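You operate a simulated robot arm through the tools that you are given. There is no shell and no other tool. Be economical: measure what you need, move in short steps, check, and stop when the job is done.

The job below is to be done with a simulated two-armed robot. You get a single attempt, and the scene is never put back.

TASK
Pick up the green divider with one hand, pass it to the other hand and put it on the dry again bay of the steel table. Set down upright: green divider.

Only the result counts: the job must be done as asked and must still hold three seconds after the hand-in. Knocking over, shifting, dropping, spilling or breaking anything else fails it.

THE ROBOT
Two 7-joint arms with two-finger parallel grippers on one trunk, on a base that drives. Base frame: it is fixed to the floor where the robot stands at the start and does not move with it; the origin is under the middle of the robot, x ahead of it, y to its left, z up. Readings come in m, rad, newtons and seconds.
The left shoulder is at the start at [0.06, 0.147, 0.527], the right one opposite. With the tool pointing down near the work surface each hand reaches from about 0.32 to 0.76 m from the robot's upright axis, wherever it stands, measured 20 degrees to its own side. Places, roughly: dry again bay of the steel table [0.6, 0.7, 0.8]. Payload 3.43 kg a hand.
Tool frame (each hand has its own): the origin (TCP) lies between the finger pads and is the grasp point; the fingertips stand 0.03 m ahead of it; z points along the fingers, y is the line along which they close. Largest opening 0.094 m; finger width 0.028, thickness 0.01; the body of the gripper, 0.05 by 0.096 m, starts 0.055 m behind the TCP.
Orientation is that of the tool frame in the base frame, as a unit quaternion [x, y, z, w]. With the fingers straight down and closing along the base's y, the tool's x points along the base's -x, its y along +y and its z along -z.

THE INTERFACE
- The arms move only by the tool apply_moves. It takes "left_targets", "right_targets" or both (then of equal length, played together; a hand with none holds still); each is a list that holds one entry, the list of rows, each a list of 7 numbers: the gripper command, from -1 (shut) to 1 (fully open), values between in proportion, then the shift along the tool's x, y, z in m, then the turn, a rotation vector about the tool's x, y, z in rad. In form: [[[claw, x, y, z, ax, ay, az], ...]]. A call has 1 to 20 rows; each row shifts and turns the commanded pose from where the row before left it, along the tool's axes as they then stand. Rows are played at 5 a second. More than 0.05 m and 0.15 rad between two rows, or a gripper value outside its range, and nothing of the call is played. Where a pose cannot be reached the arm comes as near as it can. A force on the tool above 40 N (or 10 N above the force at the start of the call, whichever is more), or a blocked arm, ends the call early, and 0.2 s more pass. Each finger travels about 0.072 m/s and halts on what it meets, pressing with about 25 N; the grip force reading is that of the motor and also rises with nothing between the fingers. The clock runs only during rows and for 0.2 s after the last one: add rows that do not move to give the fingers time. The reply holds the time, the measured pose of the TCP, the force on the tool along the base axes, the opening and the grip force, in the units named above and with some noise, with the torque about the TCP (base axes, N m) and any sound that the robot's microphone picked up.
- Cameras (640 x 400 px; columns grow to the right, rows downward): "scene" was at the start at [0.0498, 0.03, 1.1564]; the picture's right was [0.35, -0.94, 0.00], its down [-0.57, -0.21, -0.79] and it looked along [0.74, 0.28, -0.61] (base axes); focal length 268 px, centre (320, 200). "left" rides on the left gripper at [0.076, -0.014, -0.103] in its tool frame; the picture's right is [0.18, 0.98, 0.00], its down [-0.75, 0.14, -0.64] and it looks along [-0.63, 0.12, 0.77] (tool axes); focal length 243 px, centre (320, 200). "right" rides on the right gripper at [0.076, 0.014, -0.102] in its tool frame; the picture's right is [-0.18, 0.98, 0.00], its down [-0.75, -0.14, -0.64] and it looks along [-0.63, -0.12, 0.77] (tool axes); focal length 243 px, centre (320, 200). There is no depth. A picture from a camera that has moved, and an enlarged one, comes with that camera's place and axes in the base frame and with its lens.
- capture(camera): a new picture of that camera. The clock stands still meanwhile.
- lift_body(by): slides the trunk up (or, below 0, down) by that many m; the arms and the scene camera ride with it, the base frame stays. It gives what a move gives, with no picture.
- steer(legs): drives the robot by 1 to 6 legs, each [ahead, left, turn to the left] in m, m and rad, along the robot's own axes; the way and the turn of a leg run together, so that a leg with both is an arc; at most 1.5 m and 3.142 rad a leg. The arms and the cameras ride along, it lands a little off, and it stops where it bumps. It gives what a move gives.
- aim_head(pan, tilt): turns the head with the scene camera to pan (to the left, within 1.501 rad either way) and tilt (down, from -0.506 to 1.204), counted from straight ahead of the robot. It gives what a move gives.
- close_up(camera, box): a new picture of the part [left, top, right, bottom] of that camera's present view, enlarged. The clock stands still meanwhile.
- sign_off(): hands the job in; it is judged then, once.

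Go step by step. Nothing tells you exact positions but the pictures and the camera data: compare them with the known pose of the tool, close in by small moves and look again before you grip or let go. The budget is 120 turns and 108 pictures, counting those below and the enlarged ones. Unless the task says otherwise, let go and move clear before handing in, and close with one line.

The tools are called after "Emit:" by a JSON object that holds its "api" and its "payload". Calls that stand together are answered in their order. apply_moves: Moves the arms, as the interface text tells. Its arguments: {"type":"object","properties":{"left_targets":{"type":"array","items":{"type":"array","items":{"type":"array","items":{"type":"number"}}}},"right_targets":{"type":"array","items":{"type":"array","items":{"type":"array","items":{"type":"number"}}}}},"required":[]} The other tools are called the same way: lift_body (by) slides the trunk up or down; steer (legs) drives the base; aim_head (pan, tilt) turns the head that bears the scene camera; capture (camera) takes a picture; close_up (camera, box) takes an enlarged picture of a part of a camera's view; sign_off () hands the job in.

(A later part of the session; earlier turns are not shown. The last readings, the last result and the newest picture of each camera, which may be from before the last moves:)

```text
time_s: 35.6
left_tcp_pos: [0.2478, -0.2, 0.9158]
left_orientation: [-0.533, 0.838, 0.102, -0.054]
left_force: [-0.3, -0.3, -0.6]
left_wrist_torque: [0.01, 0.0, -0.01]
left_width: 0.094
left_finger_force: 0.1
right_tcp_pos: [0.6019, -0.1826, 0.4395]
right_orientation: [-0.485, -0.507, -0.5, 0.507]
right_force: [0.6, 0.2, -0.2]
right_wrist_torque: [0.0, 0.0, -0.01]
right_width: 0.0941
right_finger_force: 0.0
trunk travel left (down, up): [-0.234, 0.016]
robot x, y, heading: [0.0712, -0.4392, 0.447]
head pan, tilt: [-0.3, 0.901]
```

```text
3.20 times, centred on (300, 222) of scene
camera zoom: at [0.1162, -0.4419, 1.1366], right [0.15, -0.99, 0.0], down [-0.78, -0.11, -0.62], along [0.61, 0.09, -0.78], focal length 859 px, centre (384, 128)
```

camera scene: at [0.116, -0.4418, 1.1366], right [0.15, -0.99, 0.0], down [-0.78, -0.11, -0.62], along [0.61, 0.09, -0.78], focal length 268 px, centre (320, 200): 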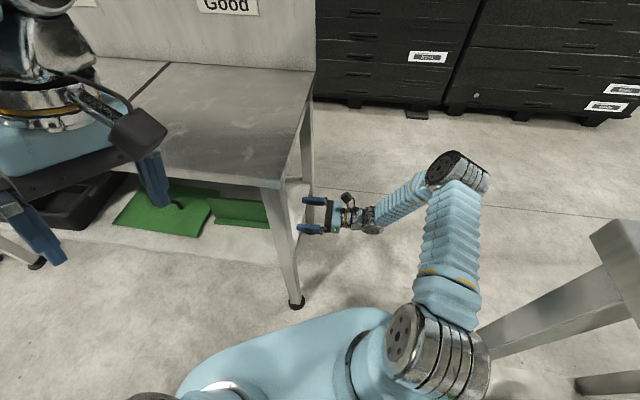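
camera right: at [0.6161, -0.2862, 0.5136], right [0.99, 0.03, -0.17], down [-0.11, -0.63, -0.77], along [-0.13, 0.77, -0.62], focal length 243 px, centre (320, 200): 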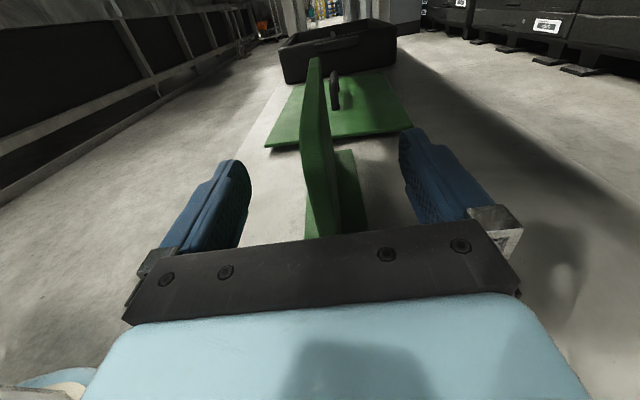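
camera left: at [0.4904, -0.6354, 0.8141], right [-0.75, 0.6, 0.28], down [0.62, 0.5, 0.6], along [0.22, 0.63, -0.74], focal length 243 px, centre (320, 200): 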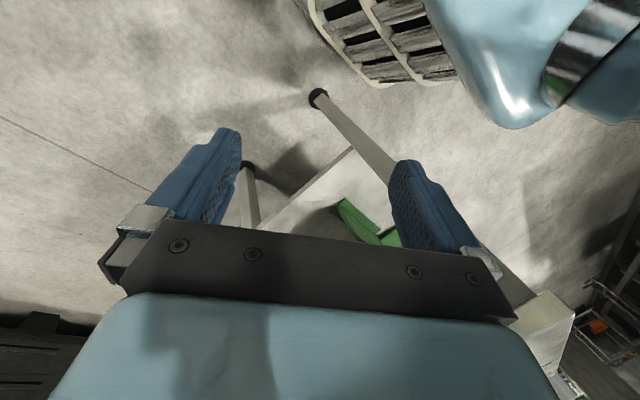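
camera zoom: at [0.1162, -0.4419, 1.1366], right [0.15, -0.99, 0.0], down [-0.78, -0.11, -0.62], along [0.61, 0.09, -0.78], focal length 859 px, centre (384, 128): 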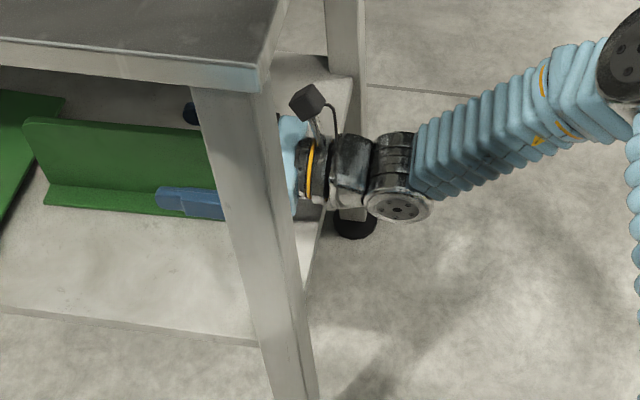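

The blade is between the fingers. One close look to see how far its near end is from the gripper body.

Emit:
{"api": "close_up", "payload": {"camera": "right", "box": [240, 40, 440, 250]}}

```text
1.90 times, centred on (340, 145) of right
camera zoom: at [0.6161, -0.2862, 0.5136], right [0.99, 0.03, -0.17], down [-0.11, -0.63, -0.77], along [-0.13, 0.77, -0.62], focal length 462 px, centre (282, 305)
```

zoom: 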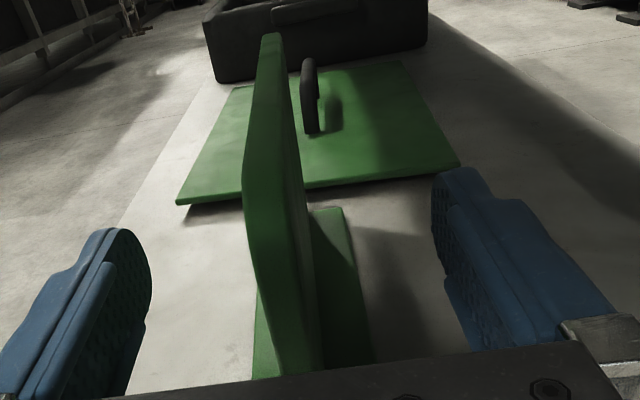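

The blade's near end is at y≈−0.195, so I have about 2 cm more to go in. I'll advance and close.

Emit:
{"api": "apply_moves", "payload": {"right_targets": [[[1, 0, 0, 0.022, 0, 0, 0], [0.2, 0, 0, 0, 0, 0, 0], [-0.5, 0, 0, 0, 0, 0, 0], [-1, 0, 0, 0, 0, 0, 0], [-1, 0, 0, 0, 0, 0, 0], [-1, 0, 0, 0, 0, 0, 0], [-1, 0, 0, 0, 0, 0, 0], [-1, 0, 0, 0, 0, 0, 0]]]}}

Emit:
{"api": "capture", "payload": {"camera": "right"}}

```text
time_s: 37.4
left_tcp_pos: [0.2476, -0.2004, 0.9151]
left_orientation: [-0.533, 0.838, 0.102, -0.054]
left_force: [-0.5, 0.3, 0.3]
left_wrist_torque: [-0.02, 0.01, -0.01]
left_width: 0.0941
left_finger_force: 0.0
right_tcp_pos: [0.6017, -0.1604, 0.4408]
right_orientation: [-0.484, -0.507, -0.501, 0.507]
right_force: [-1.7, -0.7, 2.3]
right_wrist_torque: [0.02, 0.18, 0.04]
right_width: 0.0143
right_finger_force: 25.4
trunk travel left (down, up): [-0.234, 0.016]
robot x, y, heading: [0.067, -0.441, 0.45]
head pan, tilt: [-0.3, 0.901]
```

```text
72 pictures are left
camera right: at [0.6158, -0.2641, 0.5147], right [0.99, 0.03, -0.17], down [-0.11, -0.63, -0.77], along [-0.13, 0.77, -0.62], focal length 243 px, centre (320, 200)
```

right: 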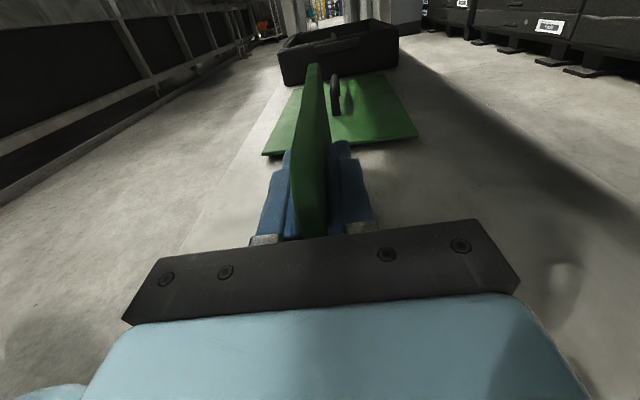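

Gripped, with the blade measuring 14 mm thick. I'll lift 4 cm and check the hold.

Emit:
{"api": "apply_moves", "payload": {"right_targets": [[[-1, 0.02, 0, 0, 0, 0, 0], [-1, 0.02, 0, 0, 0, 0, 0], [-1, 0, 0, 0, 0, 0, 0]]]}}

Emit:
{"api": "capture", "payload": {"camera": "right"}}

Emit:
{"api": "close_up", "payload": {"camera": "scene", "box": [200, 160, 400, 285]}}

```text
time_s: 38.2
left_tcp_pos: [0.2483, -0.2004, 0.9156]
left_orientation: [-0.533, 0.838, 0.102, -0.054]
left_force: [-0.3, 0.7, -0.3]
left_wrist_torque: [-0.01, 0.01, 0.01]
left_width: 0.094
left_finger_force: 0.1
right_tcp_pos: [0.6014, -0.1612, 0.4791]
right_orientation: [-0.484, -0.507, -0.501, 0.508]
right_force: [0.3, 0.6, -1.1]
right_wrist_torque: [0.12, 0.04, 0.02]
right_width: 0.0139
right_finger_force: 25.2
trunk travel left (down, up): [-0.234, 0.016]
robot x, y, heading: [0.0688, -0.4412, 0.446]
head pan, tilt: [-0.3, 0.901]
```

```text
71 pictures are left
camera right: at [0.6153, -0.265, 0.5541], right [0.99, 0.03, -0.17], down [-0.11, -0.63, -0.77], along [-0.13, 0.77, -0.62], focal length 243 px, centre (320, 200)
```

right: 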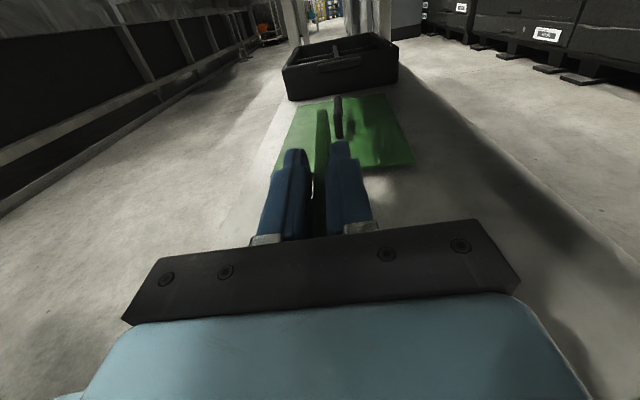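

```text
3.20 times, centred on (300, 222) of scene
camera zoom: at [0.1162, -0.4418, 1.1366], right [0.15, -0.99, 0.0], down [-0.78, -0.11, -0.62], along [0.61, 0.09, -0.78], focal length 859 px, centre (384, 128)
```

zoom: 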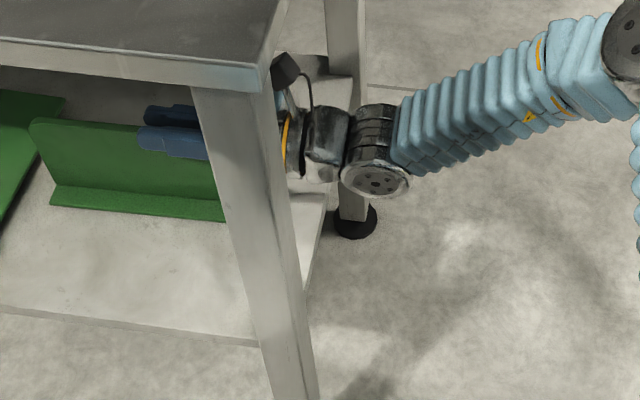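

The hand rose but the divider seems to have stayed on the shelf, so the fingers slipped up the blade. A closer look before I regrip.

Emit:
{"api": "close_up", "payload": {"camera": "right", "box": [240, 80, 420, 250]}}

Emit:
{"api": "close_up", "payload": {"camera": "scene", "box": [195, 180, 295, 240]}}

```text
2.35 times, centred on (330, 165) of right
camera zoom: at [0.6153, -0.265, 0.5541], right [0.99, 0.03, -0.17], down [-0.11, -0.63, -0.77], along [-0.13, 0.77, -0.62], focal length 571 px, centre (296, 282)
```

zoom: 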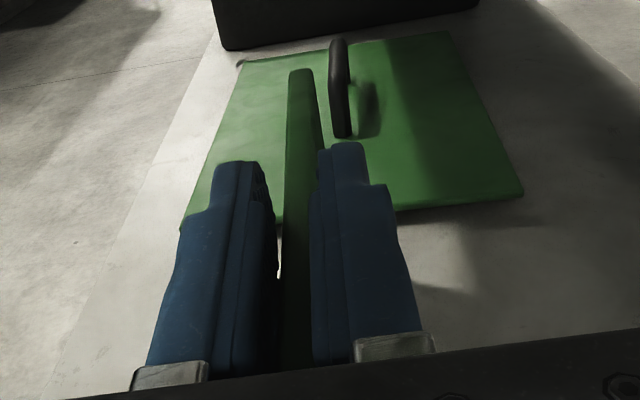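

```text
6.40 times, centred on (245, 210) of scene
camera zoom: at [0.1162, -0.4418, 1.1366], right [0.15, -0.99, 0.0], down [-0.78, -0.11, -0.62], along [0.61, 0.09, -0.78], focal length 1718 px, centre (800, 136)
```

zoom: 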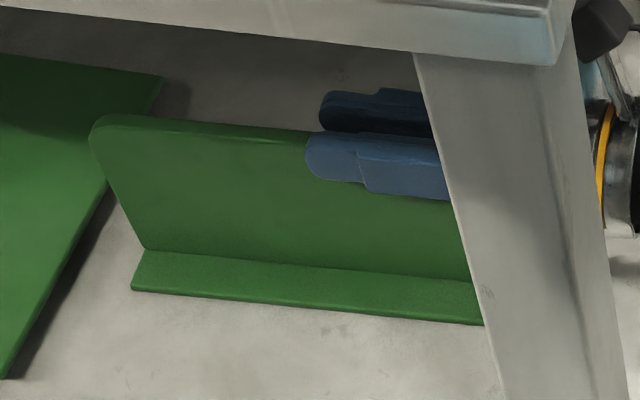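

The blade indeed slipped. I'll open, go lower to z≈0.425, grip again with more settling time, and lift in small steps while watching the force.

Emit:
{"api": "apply_moves", "payload": {"right_targets": [[[-0.5, 0, 0, 0, 0, 0, 0], [-0.5, -0.018, 0, 0, 0, 0, 0], [-0.5, -0.018, 0, 0, 0, 0, 0], [-0.5, -0.018, 0, 0, 0, 0, 0], [-0.5, 0, 0, 0.0, 0, 0, 0]]]}}

Emit:
{"api": "close_up", "payload": {"camera": "right", "box": [220, 40, 440, 250]}}

Emit:
{"api": "close_up", "payload": {"camera": "scene", "box": [195, 180, 295, 240]}}

```text
time_s: 39.4
left_tcp_pos: [0.2479, -0.2, 0.915]
left_orientation: [-0.532, 0.839, 0.102, -0.053]
left_force: [-0.4, -1.3, 0.5]
left_wrist_torque: [-0.02, 0.0, 0.02]
left_width: 0.0939
left_finger_force: 0.0
right_tcp_pos: [0.602, -0.1606, 0.4271]
right_orientation: [-0.485, -0.507, -0.501, 0.507]
right_force: [0.5, 0.4, 0.0]
right_wrist_torque: [0.0, -0.02, 0.01]
right_width: 0.0236
right_finger_force: 0.1
trunk travel left (down, up): [-0.234, 0.016]
robot x, y, heading: [0.0691, -0.4407, 0.446]
head pan, tilt: [-0.3, 0.901]
```

```text
1.90 times, centred on (330, 145) of right
camera zoom: at [0.6167, -0.2645, 0.4999], right [0.99, 0.03, -0.17], down [-0.11, -0.63, -0.77], along [-0.13, 0.77, -0.62], focal length 462 px, centre (301, 305)
```

zoom: 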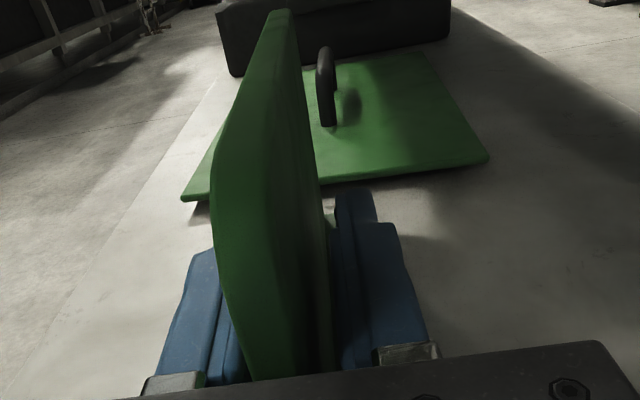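

```text
6.40 times, centred on (245, 210) of scene
camera zoom: at [0.1162, -0.4418, 1.1366], right [0.15, -0.99, 0.0], down [-0.78, -0.11, -0.62], along [0.61, 0.09, -0.78], focal length 1718 px, centre (800, 136)
```

zoom: 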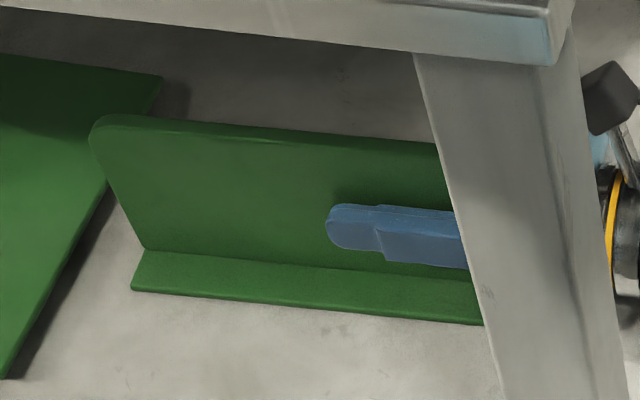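

Emit:
{"api": "apply_moves", "payload": {"right_targets": [[[-1, 0, 0, 0, 0, 0, 0], [-1, 0, 0, 0, 0, 0, 0], [-1, 0, 0, 0, 0, 0, 0], [-1, 0, 0, 0, 0, 0, 0], [-1, 0, 0, 0, 0, 0, 0], [-1, 0.004, 0, 0, 0, 0, 0], [-1, 0.004, 0, 0, 0, 0, 0]]]}}

Emit:
{"api": "close_up", "payload": {"camera": "scene", "box": [195, 180, 295, 240]}}

```text
time_s: 41.0
left_tcp_pos: [0.2483, -0.2009, 0.9148]
left_orientation: [-0.532, 0.839, 0.102, -0.053]
left_force: [0.7, 0.4, -0.3]
left_wrist_torque: [0.05, 0.0, 0.01]
left_width: 0.094
left_finger_force: 0.1
right_tcp_pos: [0.6018, -0.1596, 0.4325]
right_orientation: [-0.484, -0.507, -0.501, 0.508]
right_force: [0.5, -0.2, -1.6]
right_wrist_torque: [-0.06, -0.01, -0.02]
right_width: 0.0142
right_finger_force: 24.7
trunk travel left (down, up): [-0.234, 0.016]
robot x, y, heading: [0.0704, -0.4379, 0.447]
head pan, tilt: [-0.3, 0.901]
```

```text
6.40 times, centred on (245, 210) of scene
camera zoom: at [0.1163, -0.4417, 1.1365], right [0.15, -0.99, 0.0], down [-0.78, -0.11, -0.62], along [0.61, 0.09, -0.78], focal length 1718 px, centre (800, 136)
```

zoom: 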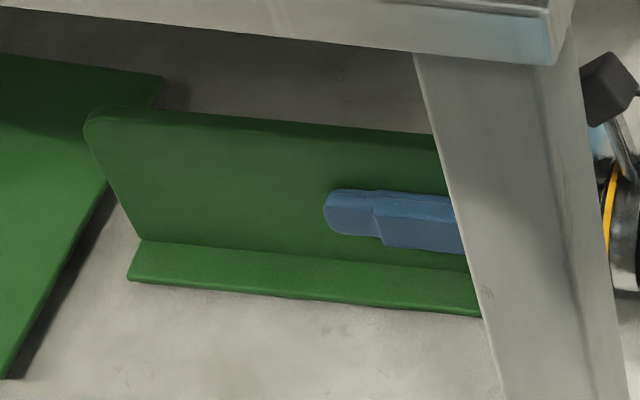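

This time the divider rises with the hand, with only about 1.6 N of load. I'll keep lifting slowly.

Emit:
{"api": "apply_moves", "payload": {"right_targets": [[[-1, 0.006, 0, 0, 0, 0, 0], [-1, 0.006, 0, 0, 0, 0, 0], [-1, 0.006, 0, 0, 0, 0, 0], [-1, 0.006, 0, 0, 0, 0, 0], [-1, 0, 0, 0, 0, 0, 0]]]}}

Emit:
{"api": "close_up", "payload": {"camera": "scene", "box": [195, 180, 295, 240]}}

```text
time_s: 42.2
left_tcp_pos: [0.2475, -0.2008, 0.9156]
left_orientation: [-0.532, 0.839, 0.102, -0.054]
left_force: [0.0, 0.2, 0.0]
left_wrist_torque: [0.02, 0.05, -0.01]
left_width: 0.0942
left_finger_force: 0.1
right_tcp_pos: [0.6027, -0.1595, 0.4586]
right_orientation: [-0.485, -0.507, -0.501, 0.507]
right_force: [0.5, 0.3, -1.8]
right_wrist_torque: [-0.09, 0.02, -0.01]
right_width: 0.0141
right_finger_force: 25.2
trunk travel left (down, up): [-0.234, 0.016]
robot x, y, heading: [0.0706, -0.4389, 0.445]
head pan, tilt: [-0.3, 0.901]
```

```text
6.40 times, centred on (245, 210) of scene
camera zoom: at [0.1163, -0.4417, 1.1366], right [0.15, -0.99, 0.0], down [-0.78, -0.11, -0.62], along [0.61, 0.09, -0.78], focal length 1718 px, centre (800, 136)
```

zoom: 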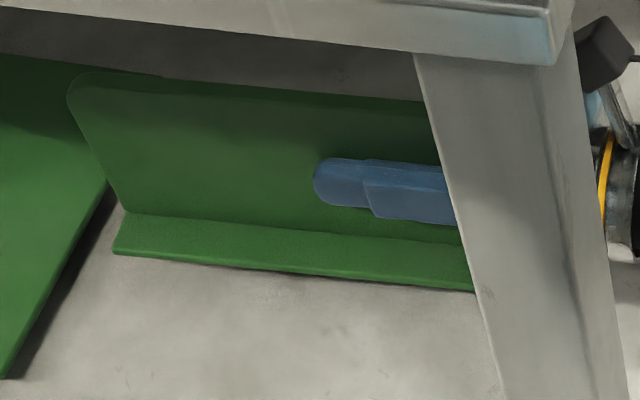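

Holding firmly now. I'll raise a little more and then draw the divider out through the table's end along −y.

Emit:
{"api": "apply_moves", "payload": {"right_targets": [[[-1, 0.008, 0, 0, 0, 0, 0], [-1, 0.008, 0, 0, 0, 0, 0], [-1, 0.008, 0, 0, 0, 0, 0], [-1, 0.004, 0, -0.006, 0, 0, 0], [-1, 0, 0, -0.012, 0, 0, 0], [-1, 0, 0, -0.015, 0, 0, 0], [-1, 0, 0, -0.015, 0, 0, 0], [-1, 0, 0, -0.015, 0, 0, 0], [-1, 0, 0, -0.015, 0, 0, 0], [-1, 0, 0, -0.015, 0, 0, 0], [-1, 0, 0, -0.015, 0, 0, 0], [-1, 0, 0, -0.015, 0, 0, 0], [-1, 0, 0, -0.01, 0, 0, 0], [-1, 0, 0, 0, 0, 0, 0]]]}}

Emit:
{"api": "capture", "payload": {"camera": "scene"}}

Emit:
{"api": "capture", "payload": {"camera": "right"}}

```text
time_s: 45.2
left_tcp_pos: [0.2483, -0.1997, 0.9151]
left_orientation: [-0.533, 0.838, 0.102, -0.054]
left_force: [0.3, 0.8, 0.2]
left_wrist_torque: [-0.02, 0.01, 0.0]
left_width: 0.0938
left_finger_force: 0.0
right_tcp_pos: [0.6032, -0.2941, 0.482]
right_orientation: [-0.486, -0.506, -0.501, 0.507]
right_force: [0.3, 0.0, -1.3]
right_wrist_torque: [-0.09, 0.02, 0.03]
right_width: 0.0142
right_finger_force: 24.4
trunk travel left (down, up): [-0.234, 0.016]
robot x, y, heading: [0.0728, -0.4391, 0.449]
head pan, tilt: [-0.3, 0.901]
```

```text
63 pictures are left
camera scene: at [0.1163, -0.4418, 1.1366], right [0.15, -0.99, 0.0], down [-0.78, -0.11, -0.62], along [0.61, 0.09, -0.78], focal length 268 px, centre (320, 200)
```

scene: 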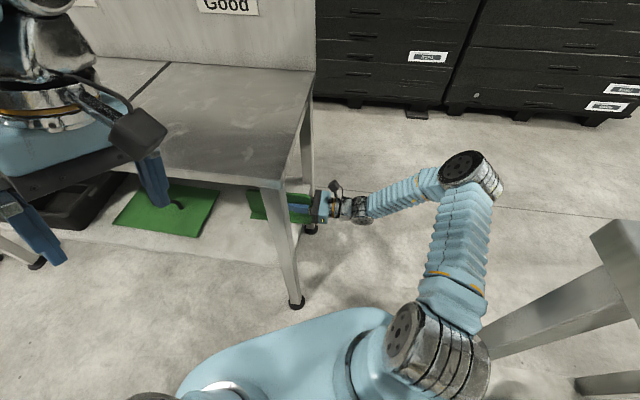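

```text
62 pictures are left
camera right: at [0.6182, -0.3977, 0.5571], right [0.99, 0.03, -0.17], down [-0.11, -0.63, -0.77], along [-0.13, 0.77, -0.62], focal length 243 px, centre (320, 200)
```

right: 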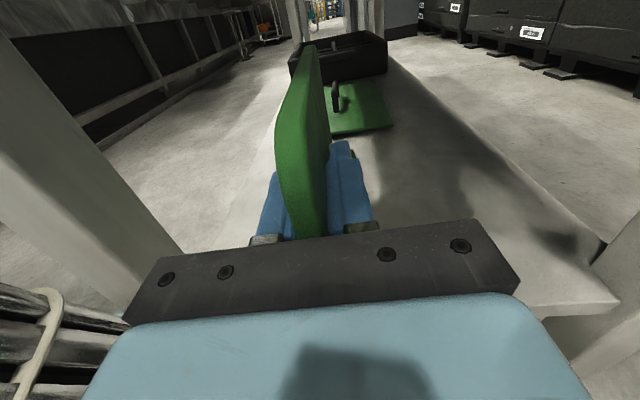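

The divider is held level and upright. I'll continue the retreat in two halves, watching the elbow against the other table's corner.

Emit:
{"api": "apply_moves", "payload": {"right_targets": [[[-1, 0, 0, -0.01, 0, 0, 0], [-1, 0, 0, -0.015, 0, 0, 0], [-1, 0, 0, -0.015, 0, 0, 0], [-1, 0, 0, -0.015, 0, 0, 0], [-1, 0, 0, -0.015, 0, 0, 0], [-1, 0, 0, -0.015, 0, 0, 0], [-1, 0, 0, -0.015, 0, 0, 0], [-1, 0, 0, -0.01, 0, 0, 0], [-1, 0, 0, 0, 0, 0, 0]]]}}

Emit:
{"api": "capture", "payload": {"camera": "scene"}}

```text
time_s: 47.2
left_tcp_pos: [0.2477, -0.2002, 0.9156]
left_orientation: [-0.532, 0.839, 0.102, -0.053]
left_force: [0.5, 0.4, -1.0]
left_wrist_torque: [0.0, 0.01, 0.01]
left_width: 0.0938
left_finger_force: 0.1
right_tcp_pos: [0.6072, -0.4037, 0.4808]
right_orientation: [-0.485, -0.507, -0.501, 0.507]
right_force: [0.7, 0.5, -2.0]
right_wrist_torque: [-0.06, -0.03, -0.03]
right_width: 0.0144
right_finger_force: 24.4
trunk travel left (down, up): [-0.234, 0.016]
robot x, y, heading: [0.0685, -0.4369, 0.446]
head pan, tilt: [-0.3, 0.901]
```

```text
61 pictures are left
camera scene: at [0.1163, -0.4418, 1.1366], right [0.15, -0.99, 0.0], down [-0.78, -0.11, -0.62], along [0.61, 0.09, -0.78], focal length 268 px, centre (320, 200)
```

scene: 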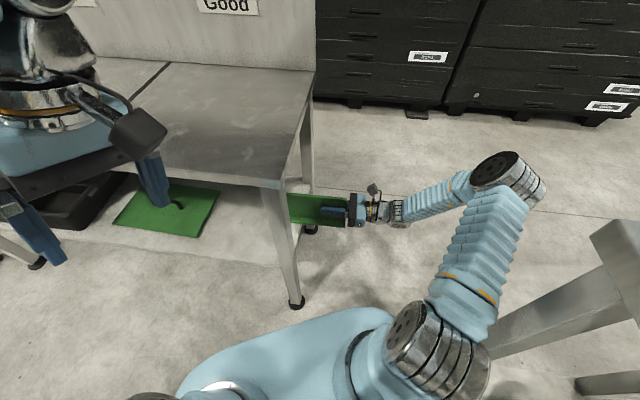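

Emit:
{"api": "apply_moves", "payload": {"right_targets": [[[-1, 0, 0, -0.01, 0, 0, 0], [-1, 0, 0, -0.015, 0, 0, 0], [-1, 0, 0, -0.015, 0, 0, 0], [-1, 0, 0, -0.015, 0, 0, 0], [-1, 0, 0, -0.015, 0, 0, 0], [-1, 0, 0, -0.015, 0, 0, 0], [-1, 0, 0, -0.015, 0, 0, 0], [-1, 0, 0, -0.015, 0, 0, 0], [-1, 0, 0, -0.01, 0, 0, 0], [-1, 0, 0, 0, 0, 0, 0]]]}}

Emit:
{"api": "capture", "payload": {"camera": "scene"}}

```text
time_s: 49.4
left_tcp_pos: [0.2488, -0.1991, 0.9147]
left_orientation: [-0.532, 0.839, 0.102, -0.054]
left_force: [0.1, -0.8, 0.2]
left_wrist_torque: [0.0, -0.02, -0.01]
left_width: 0.0939
left_finger_force: 0.0
right_tcp_pos: [0.6115, -0.5293, 0.4794]
right_orientation: [-0.485, -0.507, -0.501, 0.507]
right_force: [0.1, -0.1, -1.2]
right_wrist_torque: [-0.12, 0.0, -0.01]
right_width: 0.0142
right_finger_force: 25.5
trunk travel left (down, up): [-0.234, 0.016]
robot x, y, heading: [0.0717, -0.4387, 0.444]
head pan, tilt: [-0.3, 0.901]
```

```text
60 pictures are left
camera scene: at [0.1163, -0.4419, 1.1366], right [0.15, -0.99, 0.0], down [-0.78, -0.11, -0.62], along [0.61, 0.09, -0.78], focal length 268 px, centre (320, 200)
```

scene: 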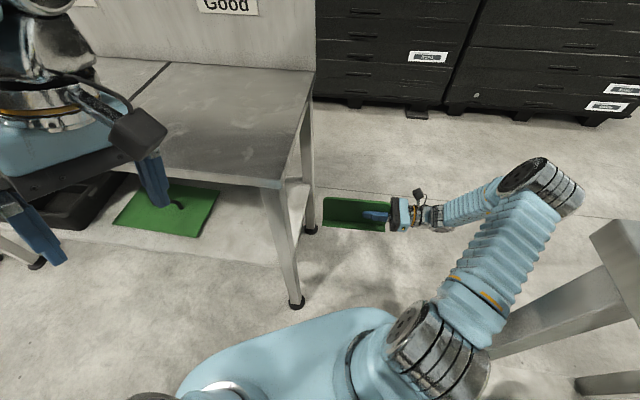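

Divider is fully out past the table's end. Now I'll raise it above table height, speeding up gently.

Emit:
{"api": "apply_moves", "payload": {"right_targets": [[[-1, 0.008, 0, 0, 0, 0, 0], [-1, 0.014, -0.002, 0, 0, 0, 0], [-1, 0.02, -0.004, 0, 0, 0, 0], [-1, 0.022, -0.004, 0, 0, 0, 0], [-1, 0.022, -0.004, 0, 0, 0, 0], [-1, 0.022, -0.004, 0, 0, 0, 0], [-1, 0.022, -0.004, 0, 0, 0, 0], [-1, 0.022, -0.004, 0, 0, 0, 0], [-1, 0.022, -0.004, 0, 0, 0, 0], [-1, 0.022, -0.004, 0, 0, 0, 0], [-1, 0.022, -0.004, 0, 0, 0, 0], [-1, 0.022, -0.004, 0, 0, 0, 0], [-1, 0.022, -0.004, 0, 0, 0, 0], [-1, 0.022, -0.004, 0, 0, 0, 0], [-1, 0.022, -0.004, 0, 0, 0, 0], [-1, 0.022, -0.004, 0, 0, 0, 0], [-1, 0.022, -0.004, 0, 0, 0, 0], [-1, 0.014, -0.002, 0, 0, 0, 0], [-1, 0.008, 0, 0, 0, 0, 0], [-1, 0, 0, 0, 0, 0, 0]]]}}

Emit:
{"api": "capture", "payload": {"camera": "scene"}}

Emit:
{"api": "capture", "payload": {"camera": "right"}}

```text
time_s: 53.8
left_tcp_pos: [0.2675, -0.239, 0.9138]
left_orientation: [-0.602, 0.79, 0.098, -0.068]
left_force: [0.1, -0.2, -0.5]
left_wrist_torque: [0.0, -0.02, -0.03]
left_width: 0.0939
left_finger_force: 0.1
right_tcp_pos: [0.6154, -0.5216, 0.8402]
right_orientation: [-0.447, -0.54, -0.45, 0.553]
right_force: [0.8, 0.2, -1.9]
right_wrist_torque: [-0.08, 0.0, 0.01]
right_width: 0.0142
right_finger_force: 25.2
trunk travel left (down, up): [-0.234, 0.016]
robot x, y, heading: [0.1284, -0.5098, 0.615]
head pan, tilt: [-0.3, 0.901]
stopped in row 20 (right hand): the arm was blocked; the commanded pose is now the measured one
```

```text
59 pictures are left
camera scene: at [0.1823, -0.4985, 1.1371], right [0.31, -0.95, 0.0], down [-0.75, -0.25, -0.61], along [0.58, 0.19, -0.79], focal length 268 px, centre (320, 200)
```

scene: 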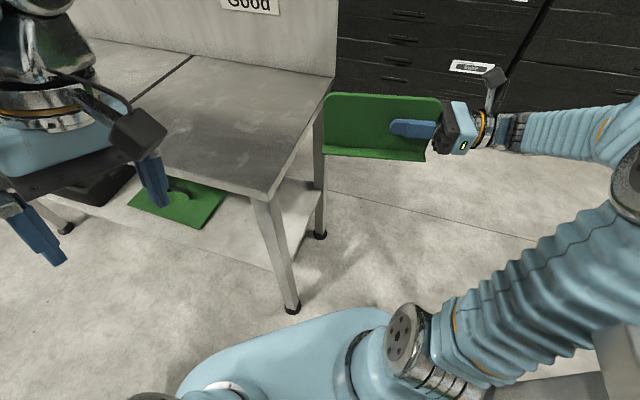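

```text
58 pictures are left
camera right: at [0.6491, -0.6206, 0.9147], right [0.96, 0.2, -0.19], down [-0.02, -0.65, -0.76], along [-0.28, 0.74, -0.62], focal length 243 px, centre (320, 200)
```

right: 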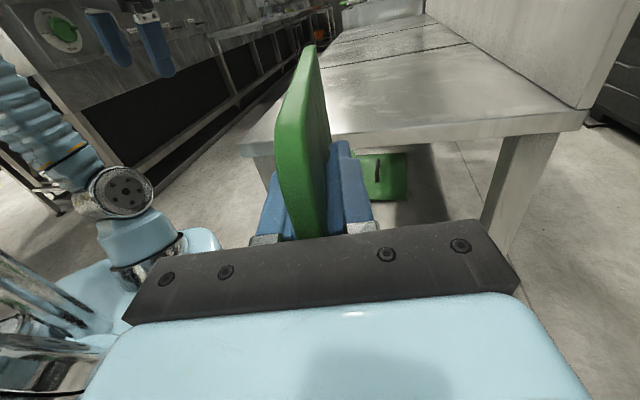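

The right upper arm pressed the other table's corner and nudged the base, but the divider is still held upright. I'll shift the base 4 cm away from that table before going on.

Emit:
{"api": "steer", "payload": {"legs": [[0.023, 0.033, 0]]}}

Emit:
{"api": "aim_head", "payload": {"pan": -0.9, "tilt": 0.8}}

Emit:
{"api": "capture", "payload": {"camera": "scene"}}

```text
time_s: 54.7
left_tcp_pos: [0.2584, -0.201, 0.9157]
left_orientation: [-0.601, 0.79, 0.097, -0.063]
left_force: [-0.4, 1.7, 0.1]
left_wrist_torque: [-0.08, -0.01, 0.01]
left_width: 0.0942
left_finger_force: 0.1
right_tcp_pos: [0.6043, -0.4846, 0.8477]
right_orientation: [-0.442, -0.545, -0.454, 0.549]
right_force: [0.1, 1.1, -2.0]
right_wrist_torque: [-0.04, -0.02, 0.07]
right_width: 0.014
right_finger_force: 24.7
trunk travel left (down, up): [-0.234, 0.016]
robot x, y, heading: [0.1234, -0.4675, 0.617]
head pan, tilt: [-0.3, 0.901]
```

```text
time_s: 55.7
left_tcp_pos: [0.2588, -0.2021, 0.9152]
left_orientation: [-0.601, 0.791, 0.097, -0.063]
left_force: [0.6, 0.0, 0.0]
left_wrist_torque: [-0.03, -0.01, -0.01]
left_width: 0.0941
left_finger_force: 0.0
right_tcp_pos: [0.6042, -0.484, 0.8472]
right_orientation: [-0.442, -0.544, -0.454, 0.549]
right_force: [0.3, 1.0, -1.5]
right_wrist_torque: [-0.05, -0.03, -0.01]
right_width: 0.0139
right_finger_force: 25.2
trunk travel left (down, up): [-0.234, 0.016]
robot x, y, heading: [0.1258, -0.469, 0.616]
head pan, tilt: [-0.901, 0.799]
```

```text
57 pictures are left
camera scene: at [0.1752, -0.5078, 1.1445], right [-0.28, -0.96, 0.0], down [-0.69, 0.2, -0.7], along [0.67, -0.2, -0.72], focal length 268 px, centre (320, 200)
```

scene: 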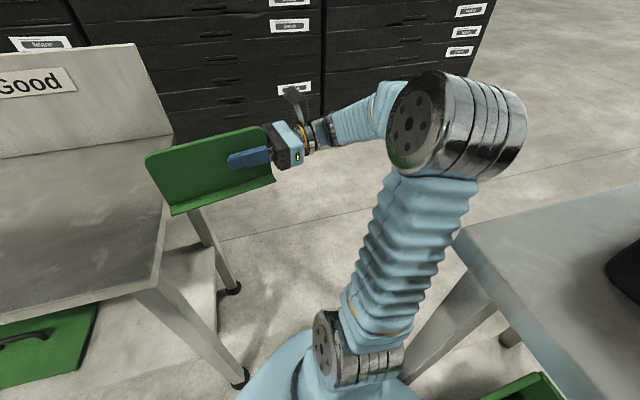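

Clear of the corner now. I'll raise the hand another 5 cm, then move it left over the work table so the elbow draws in.

Emit:
{"api": "apply_moves", "payload": {"right_targets": [[[-1, 0.01, 0, 0, 0, 0, 0], [-1, 0.015, 0, 0, 0, 0, 0], [-1, 0.015, 0, 0, 0, 0, 0], [-1, 0.012, 0, 0.006, 0, 0, 0], [-1, 0.008, 0.003, 0.012, 0, 0, 0], [-1, 0.004, 0.003, 0.018, 0, 0, 0], [-1, 0.004, 0.004, 0.018, 0, 0, 0], [-1, 0.004, 0.004, 0.018, 0, 0, 0], [-1, 0.004, 0.004, 0.018, 0, 0, 0], [-1, 0.004, 0.004, 0.018, 0, 0, 0], [-1, 0, 0.004, 0.018, 0, 0, 0], [-1, 0, 0, 0.01, 0, 0, 0], [-1, 0, 0, 0, 0, 0, 0]]]}}

Emit:
{"api": "capture", "payload": {"camera": "scene"}}

```text
time_s: 58.5
left_tcp_pos: [0.2583, -0.2042, 0.9153]
left_orientation: [-0.6, 0.791, 0.098, -0.062]
left_force: [-0.4, 0.8, -0.5]
left_wrist_torque: [-0.01, 0.0, 0.02]
left_width: 0.094
left_finger_force: 0.1
right_tcp_pos: [0.6025, -0.35, 0.9306]
right_orientation: [-0.442, -0.544, -0.456, 0.549]
right_force: [-0.5, -0.2, -2.0]
right_wrist_torque: [-0.11, 0.01, -0.02]
right_width: 0.0143
right_finger_force: 24.6
trunk travel left (down, up): [-0.234, 0.016]
robot x, y, heading: [0.1251, -0.4662, 0.617]
head pan, tilt: [-0.901, 0.799]
```

```text
56 pictures are left
camera scene: at [0.174, -0.5104, 1.1445], right [-0.28, -0.96, 0.0], down [-0.69, 0.2, -0.7], along [0.67, -0.2, -0.72], focal length 268 px, centre (320, 200)
```

scene: 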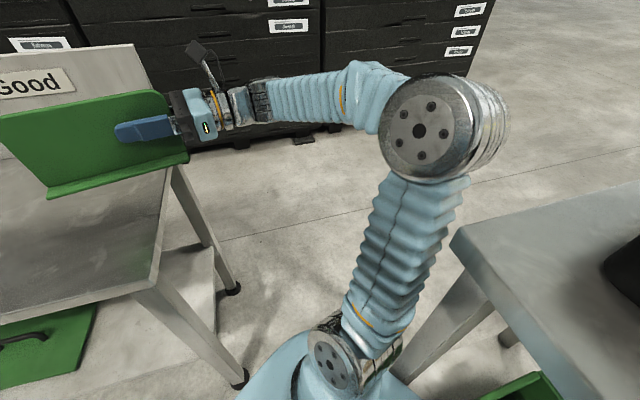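

The divider is held above the work table with its blade along y. For the hand-over the left hand will come down-pointing from beyond the blade's far end and straddle it. I'll orient it and position it there first.

Emit:
{"api": "apply_moves", "payload": {"left_targets": [[[1, 0, 0, 0, 0.0556, 0.0185, -0.117], [1, 0, 0, 0, 0.0556, 0.0185, -0.117], [1, 0, 0, 0, 0.0556, 0.0185, -0.117], [1, 0, 0, 0, 0.0556, 0.0185, -0.117], [1, -0.03, -0.006, -0.01, 0, 0, 0], [1, -0.03, -0.006, -0.01, 0, 0, 0], [1, -0.03, -0.006, -0.01, 0, 0, 0]]]}}

Emit:
{"api": "aim_head", "payload": {"pan": 0.1, "tilt": 0.5}}

Emit:
{"api": "capture", "payload": {"camera": "scene"}}

```text
time_s: 60.1
left_tcp_pos: [0.2583, -0.1114, 0.9467]
left_orientation: [0.774, -0.634, 0.0, -0.001]
left_force: [-0.3, -0.2, 0.0]
left_wrist_torque: [0.01, 0.02, 0.02]
left_width: 0.094
left_finger_force: 0.0
right_tcp_pos: [0.6033, -0.3494, 0.9303]
right_orientation: [-0.443, -0.544, -0.456, 0.549]
right_force: [-0.3, 0.2, -1.5]
right_wrist_torque: [-0.06, -0.05, -0.01]
right_width: 0.0141
right_finger_force: 25.4
trunk travel left (down, up): [-0.234, 0.016]
robot x, y, heading: [0.1198, -0.4694, 0.616]
head pan, tilt: [-0.901, 0.799]
```

```text
time_s: 61.3
left_tcp_pos: [0.2591, -0.1121, 0.9461]
left_orientation: [0.774, -0.633, 0.0, 0.001]
left_force: [-0.1, -0.2, 0.4]
left_wrist_torque: [0.0, -0.02, 0.01]
left_width: 0.0941
left_finger_force: 0.1
right_tcp_pos: [0.602, -0.349, 0.9299]
right_orientation: [-0.441, -0.544, -0.456, 0.549]
right_force: [-0.2, 0.5, -0.6]
right_wrist_torque: [-0.13, -0.06, 0.03]
right_width: 0.0144
right_finger_force: 24.9
trunk travel left (down, up): [-0.234, 0.016]
robot x, y, heading: [0.1242, -0.4678, 0.618]
head pan, tilt: [0.099, 0.499]
```

```text
55 pictures are left
camera scene: at [0.1658, -0.4271, 1.1704], right [0.65, -0.76, 0.0], down [-0.36, -0.31, -0.88], along [0.66, 0.57, -0.48], focal length 268 px, centre (320, 200)
```

scene: 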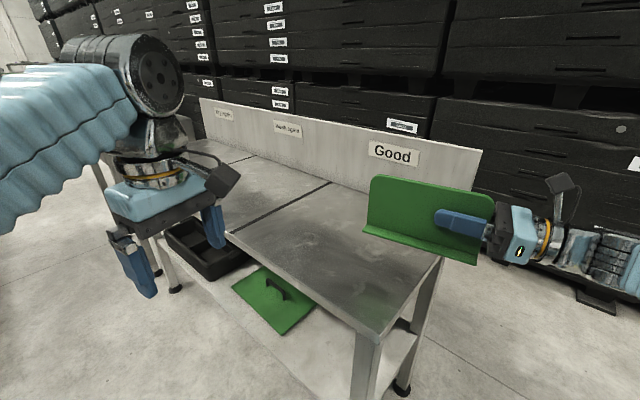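

The divider's far end measures at about (0.573, −0.20), as expected. I'll bring the left hand across to just beyond it.

Emit:
{"api": "apply_moves", "payload": {"left_targets": [[[1, 0.0078, -0.0417, 0, 0, 0, 0], [1, 0.0078, -0.0417, 0, 0, 0, 0], [1, 0.0078, -0.0417, 0, 0, 0, 0], [1, 0.0078, -0.0417, 0, 0, 0, 0], [1, 0.0078, -0.0417, 0, 0, 0, 0], [1, 0.0078, -0.0417, 0, 0, 0, 0], [1, 0.0078, -0.0417, 0, 0, 0, 0], [1, 0, 0, 0, 0, 0, 0]]]}}

Emit:
{"api": "capture", "payload": {"camera": "scene"}}

Emit:
{"api": "capture", "payload": {"camera": "left"}}

Emit:
{"api": "capture", "payload": {"camera": "right"}}

```text
time_s: 63.1
left_tcp_pos: [0.4567, -0.1091, 0.9464]
left_orientation: [0.774, -0.633, 0.001, 0.0]
left_force: [0.1, -0.6, 0.8]
left_wrist_torque: [0.0, 0.02, 0.01]
left_width: 0.0937
left_finger_force: 0.3
left hand out of reach, approached as far as the arm can: row 5, 6, 7
right_tcp_pos: [0.602, -0.3482, 0.9304]
right_orientation: [-0.442, -0.544, -0.455, 0.549]
right_force: [-0.3, 0.1, -1.9]
right_wrist_torque: [-0.09, -0.06, 0.02]
right_width: 0.0141
right_finger_force: 25.2
trunk travel left (down, up): [-0.234, 0.016]
robot x, y, heading: [0.1217, -0.4707, 0.617]
head pan, tilt: [0.099, 0.499]
```

```text
54 pictures are left
camera scene: at [0.1657, -0.4271, 1.1704], right [0.65, -0.76, 0.0], down [-0.36, -0.31, -0.88], along [0.66, 0.57, -0.48], focal length 268 px, centre (320, 200)
```

scene: 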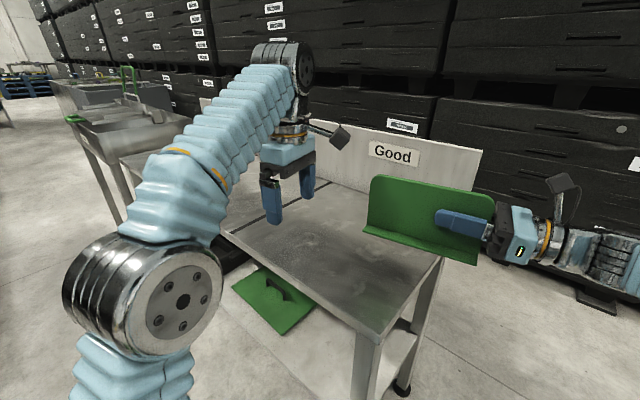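

```text
53 pictures are left
camera left: at [0.486, -0.1803, 1.0495], right [-0.93, -0.37, 0.0], down [-0.29, 0.71, 0.64], along [-0.24, 0.59, -0.77], focal length 243 px, centre (320, 200)
```

left: 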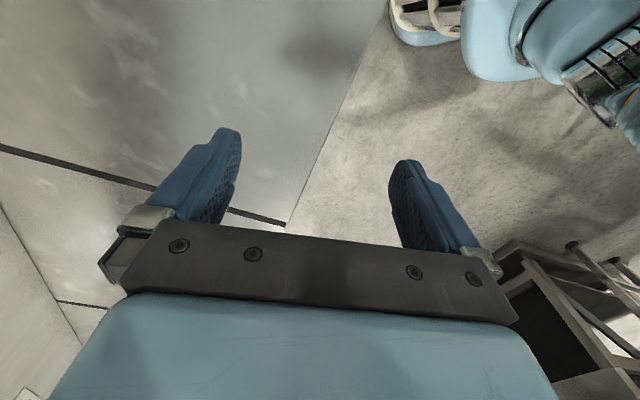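

```text
52 pictures are left
camera right: at [0.6352, -0.4481, 1.0042], right [0.97, 0.2, -0.17], down [-0.01, -0.64, -0.77], along [-0.26, 0.74, -0.62], focal length 243 px, centre (320, 200)
```

right: 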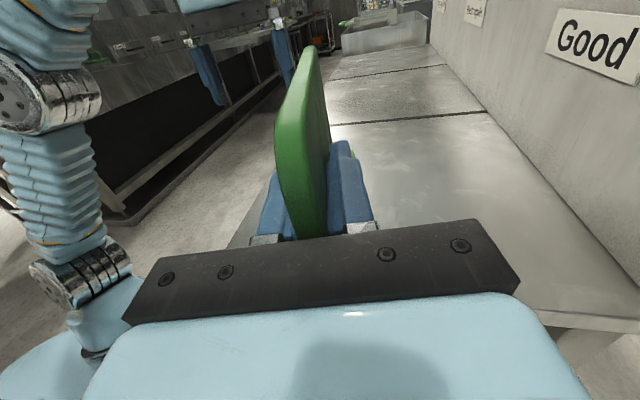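

The left arm can't reach that far at this height. I'll bring the two hands toward each other instead: turn the right hand's blade toward the left arm and pull both in a little. First I'll test the left hand's commanded position with one small step.

Emit:
{"api": "apply_moves", "payload": {"left_targets": [[[1, -0.0157, 0.0274, 0.02, 0, 0, 0], [1, 0, 0, 0, 0, 0, 0]]]}}

```text
time_s: 63.7
left_tcp_pos: [0.4276, -0.0974, 0.924]
left_orientation: [0.774, -0.633, 0.001, -0.001]
left_force: [0.4, -0.8, -0.1]
left_wrist_torque: [0.01, -0.03, 0.0]
left_width: 0.094
left_finger_force: 0.1
right_tcp_pos: [0.6021, -0.3473, 0.9306]
right_orientation: [-0.442, -0.544, -0.455, 0.549]
right_force: [-0.2, 0.0, -1.8]
right_wrist_torque: [-0.09, -0.02, -0.02]
right_width: 0.014
right_finger_force: 25.1
trunk travel left (down, up): [-0.234, 0.016]
robot x, y, heading: [0.122, -0.4709, 0.616]
head pan, tilt: [0.099, 0.499]
```

The commanded pose is where it's measured, good. Now I'll turn the right hand 0.4 rad to the left, pulling it in gently.

Emit:
{"api": "apply_moves", "payload": {"right_targets": [[[-1, -0.0025, -0.004, 0.002, 0.03, 0, 0], [-1, -0.0025, -0.008, 0.004, 0.05, 0, 0], [-1, -0.0025, -0.008, 0.005, 0.05, 0, 0], [-1, -0.0025, -0.008, 0.005, 0.05, 0, 0], [-1, -0.0025, -0.007, 0.006, 0.05, 0, 0], [-1, -0.0025, -0.007, 0.006, 0.05, 0, 0], [-1, -0.0025, -0.007, 0.006, 0.05, 0, 0], [-1, -0.0025, -0.006, 0.006, 0.05, 0, 0], [-1, 0, -0.003, 0.003, 0.02, 0, 0], [-1, 0, 0, 0, 0, 0, 0]]]}}

Emit:
{"api": "capture", "payload": {"camera": "scene"}}

Emit:
{"api": "capture", "payload": {"camera": "right"}}

```text
time_s: 65.9
left_tcp_pos: [0.4279, -0.098, 0.9263]
left_orientation: [0.774, -0.633, 0.0, 0.0]
left_force: [1.0, -0.4, -0.4]
left_wrist_torque: [-0.02, 0.02, 0.03]
left_width: 0.0938
left_finger_force: 0.2
right_tcp_pos: [0.5336, -0.3304, 0.9104]
right_orientation: [-0.323, -0.624, -0.339, 0.626]
right_force: [0.1, -0.6, -2.5]
right_wrist_torque: [-0.07, -0.03, 0.0]
right_width: 0.0138
right_finger_force: 25.0
trunk travel left (down, up): [-0.234, 0.016]
robot x, y, heading: [0.1224, -0.4696, 0.617]
head pan, tilt: [0.099, 0.499]
```

```text
51 pictures are left
camera scene: at [0.1657, -0.4271, 1.1704], right [0.65, -0.76, 0.0], down [-0.36, -0.31, -0.88], along [0.66, 0.57, -0.48], focal length 268 px, centre (320, 200)
```

scene: 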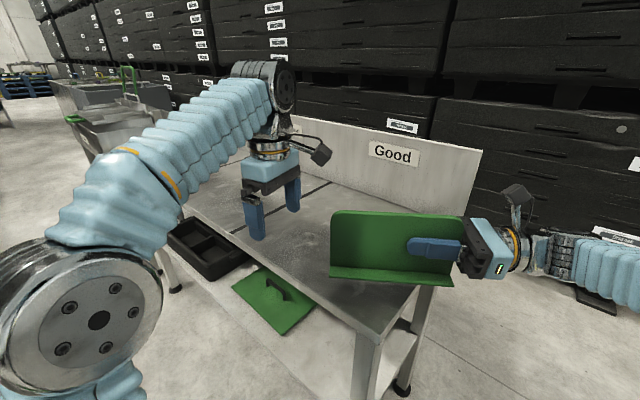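

```text
50 pictures are left
camera right: at [0.6004, -0.4089, 0.9845], right [0.81, 0.56, -0.17], down [0.25, -0.6, -0.76], along [-0.52, 0.58, -0.62], focal length 243 px, centre (320, 200)
```

right: 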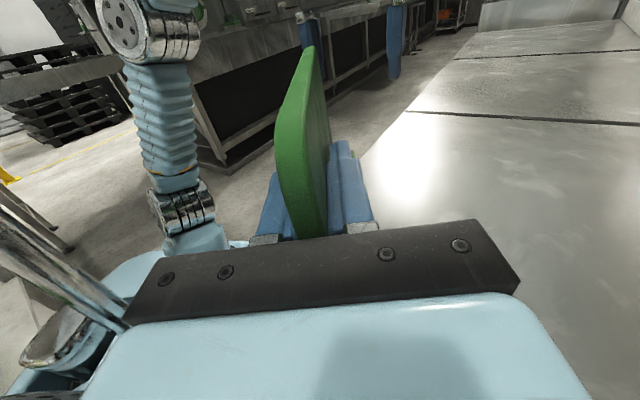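

I'll turn the left hand to match the blade's direction and centre it on the blade line, still beyond the far end.

Emit:
{"api": "apply_moves", "payload": {"left_targets": [[[1, 0, 0, 0, 0, 0, -0.1327], [1, 0, 0, 0, 0, 0, -0.1327], [1, 0, 0, 0, 0, 0, -0.1327], [1, 0, 0.0216, 0, 0, 0, 0], [1, 0, 0.0216, 0, 0, 0, 0], [1, 0, 0, 0, 0, 0, 0]]]}}

Emit:
{"api": "capture", "payload": {"camera": "left"}}

Emit:
{"api": "capture", "payload": {"camera": "scene"}}

Emit:
{"api": "capture", "payload": {"camera": "right"}}

```text
time_s: 67.3
left_tcp_pos: [0.3928, -0.1229, 0.9271]
left_orientation: [0.884, -0.468, 0.001, 0.0]
left_force: [-0.1, -0.3, -0.5]
left_wrist_torque: [-0.02, 0.02, -0.02]
left_width: 0.0939
left_finger_force: 0.1
right_tcp_pos: [0.5328, -0.3305, 0.911]
right_orientation: [-0.324, -0.623, -0.339, 0.626]
right_force: [-0.1, 0.5, -1.4]
right_wrist_torque: [-0.08, -0.04, -0.03]
right_width: 0.0138
right_finger_force: 25.1
trunk travel left (down, up): [-0.234, 0.016]
robot x, y, heading: [0.121, -0.4715, 0.613]
head pan, tilt: [0.099, 0.499]
```

```text
49 pictures are left
camera left: at [0.447, -0.1776, 1.0302], right [-0.71, -0.7, 0.0], down [-0.54, 0.54, 0.64], along [-0.45, 0.45, -0.77], focal length 243 px, centre (320, 200)
```

left: 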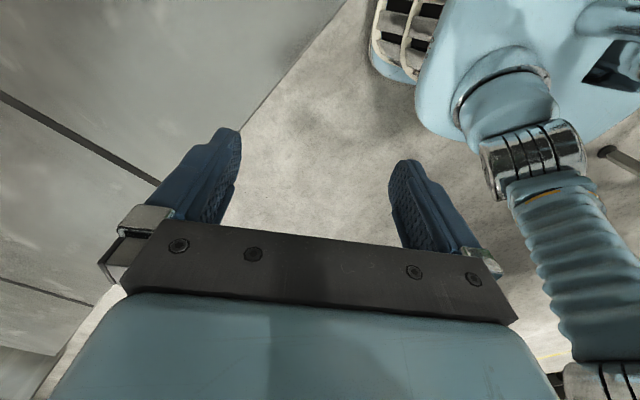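

```text
48 pictures are left
camera scene: at [0.1656, -0.4271, 1.1704], right [0.65, -0.76, 0.0], down [-0.36, -0.31, -0.88], along [0.66, 0.57, -0.48], focal length 268 px, centre (320, 200)
```

scene: 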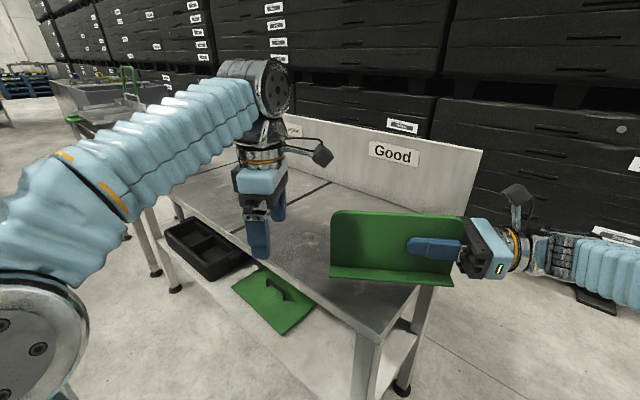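

```text
47 pictures are left
camera right: at [0.6004, -0.4091, 0.9847], right [0.81, 0.56, -0.17], down [0.25, -0.6, -0.76], along [-0.52, 0.58, -0.62], focal length 243 px, centre (320, 200)
```

right: 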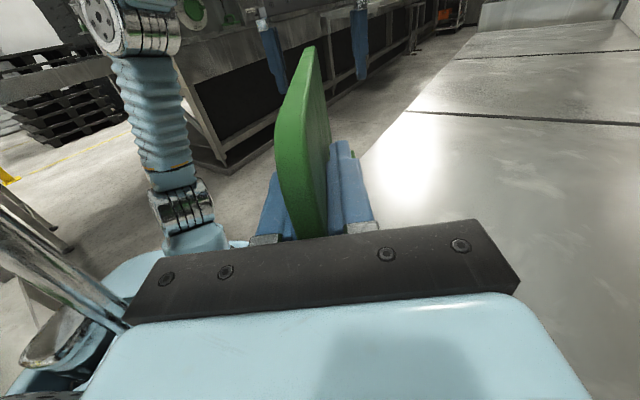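

Seen from the right hand, the blade lies midway between the left fingers. I'll slide the left hand along the blade to straddle it.

Emit:
{"api": "apply_moves", "payload": {"left_targets": [[[1, 0.029, 0, 0, 0, 0, 0], [1, 0.029, 0, 0, 0, 0, 0], [1, 0.029, 0, 0, 0, 0, 0], [1, 0.029, 0, 0, 0, 0, 0], [1, 0.029, 0, 0, 0, 0, 0], [1, 0, 0, 0, 0, 0, 0]]]}}

Emit:
{"api": "capture", "payload": {"camera": "left"}}

Emit:
{"api": "capture", "payload": {"camera": "scene"}}

Emit:
{"api": "capture", "payload": {"camera": "right"}}

```text
time_s: 68.7
left_tcp_pos: [0.4764, -0.2423, 0.9243]
left_orientation: [0.884, -0.468, 0.001, 0.0]
left_force: [0.2, -0.4, -0.5]
left_wrist_torque: [-0.03, -0.01, -0.05]
left_width: 0.0939
left_finger_force: 0.1
right_tcp_pos: [0.5323, -0.3306, 0.9097]
right_orientation: [-0.325, -0.623, -0.339, 0.626]
right_force: [0.7, -0.1, -2.0]
right_wrist_torque: [-0.09, -0.03, 0.0]
right_width: 0.0139
right_finger_force: 25.5
trunk travel left (down, up): [-0.234, 0.016]
robot x, y, heading: [0.1268, -0.4694, 0.61]
head pan, tilt: [0.099, 0.499]
```

```text
46 pictures are left
camera left: at [0.5311, -0.297, 1.0284], right [-0.71, -0.7, 0.0], down [-0.54, 0.54, 0.64], along [-0.45, 0.45, -0.77], focal length 243 px, centre (320, 200)
```

left: 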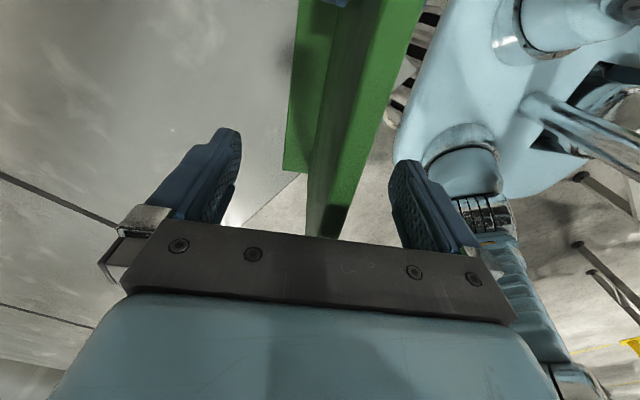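

```text
45 pictures are left
camera scene: at [0.1659, -0.4272, 1.1704], right [0.65, -0.76, 0.0], down [-0.36, -0.31, -0.88], along [0.66, 0.57, -0.48], focal length 268 px, centre (320, 200)
```

scene: 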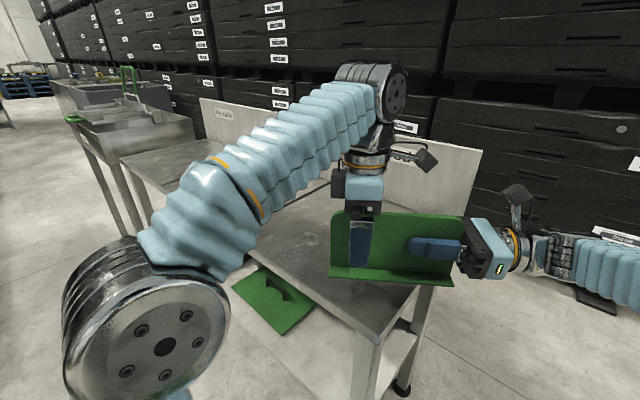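

```text
44 pictures are left
camera right: at [0.6006, -0.4091, 0.9845], right [0.81, 0.56, -0.17], down [0.25, -0.6, -0.76], along [-0.52, 0.58, -0.62], focal length 243 px, centre (320, 200)
```

right: 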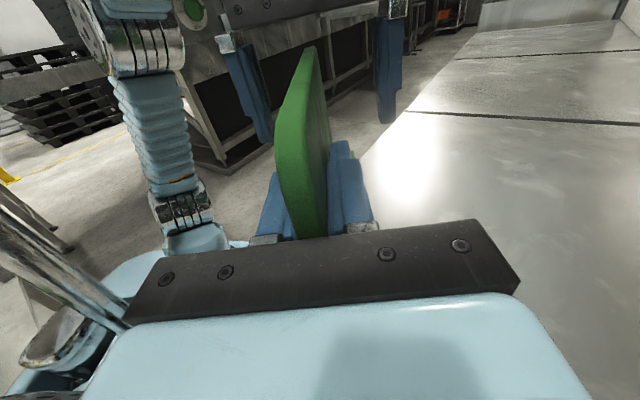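

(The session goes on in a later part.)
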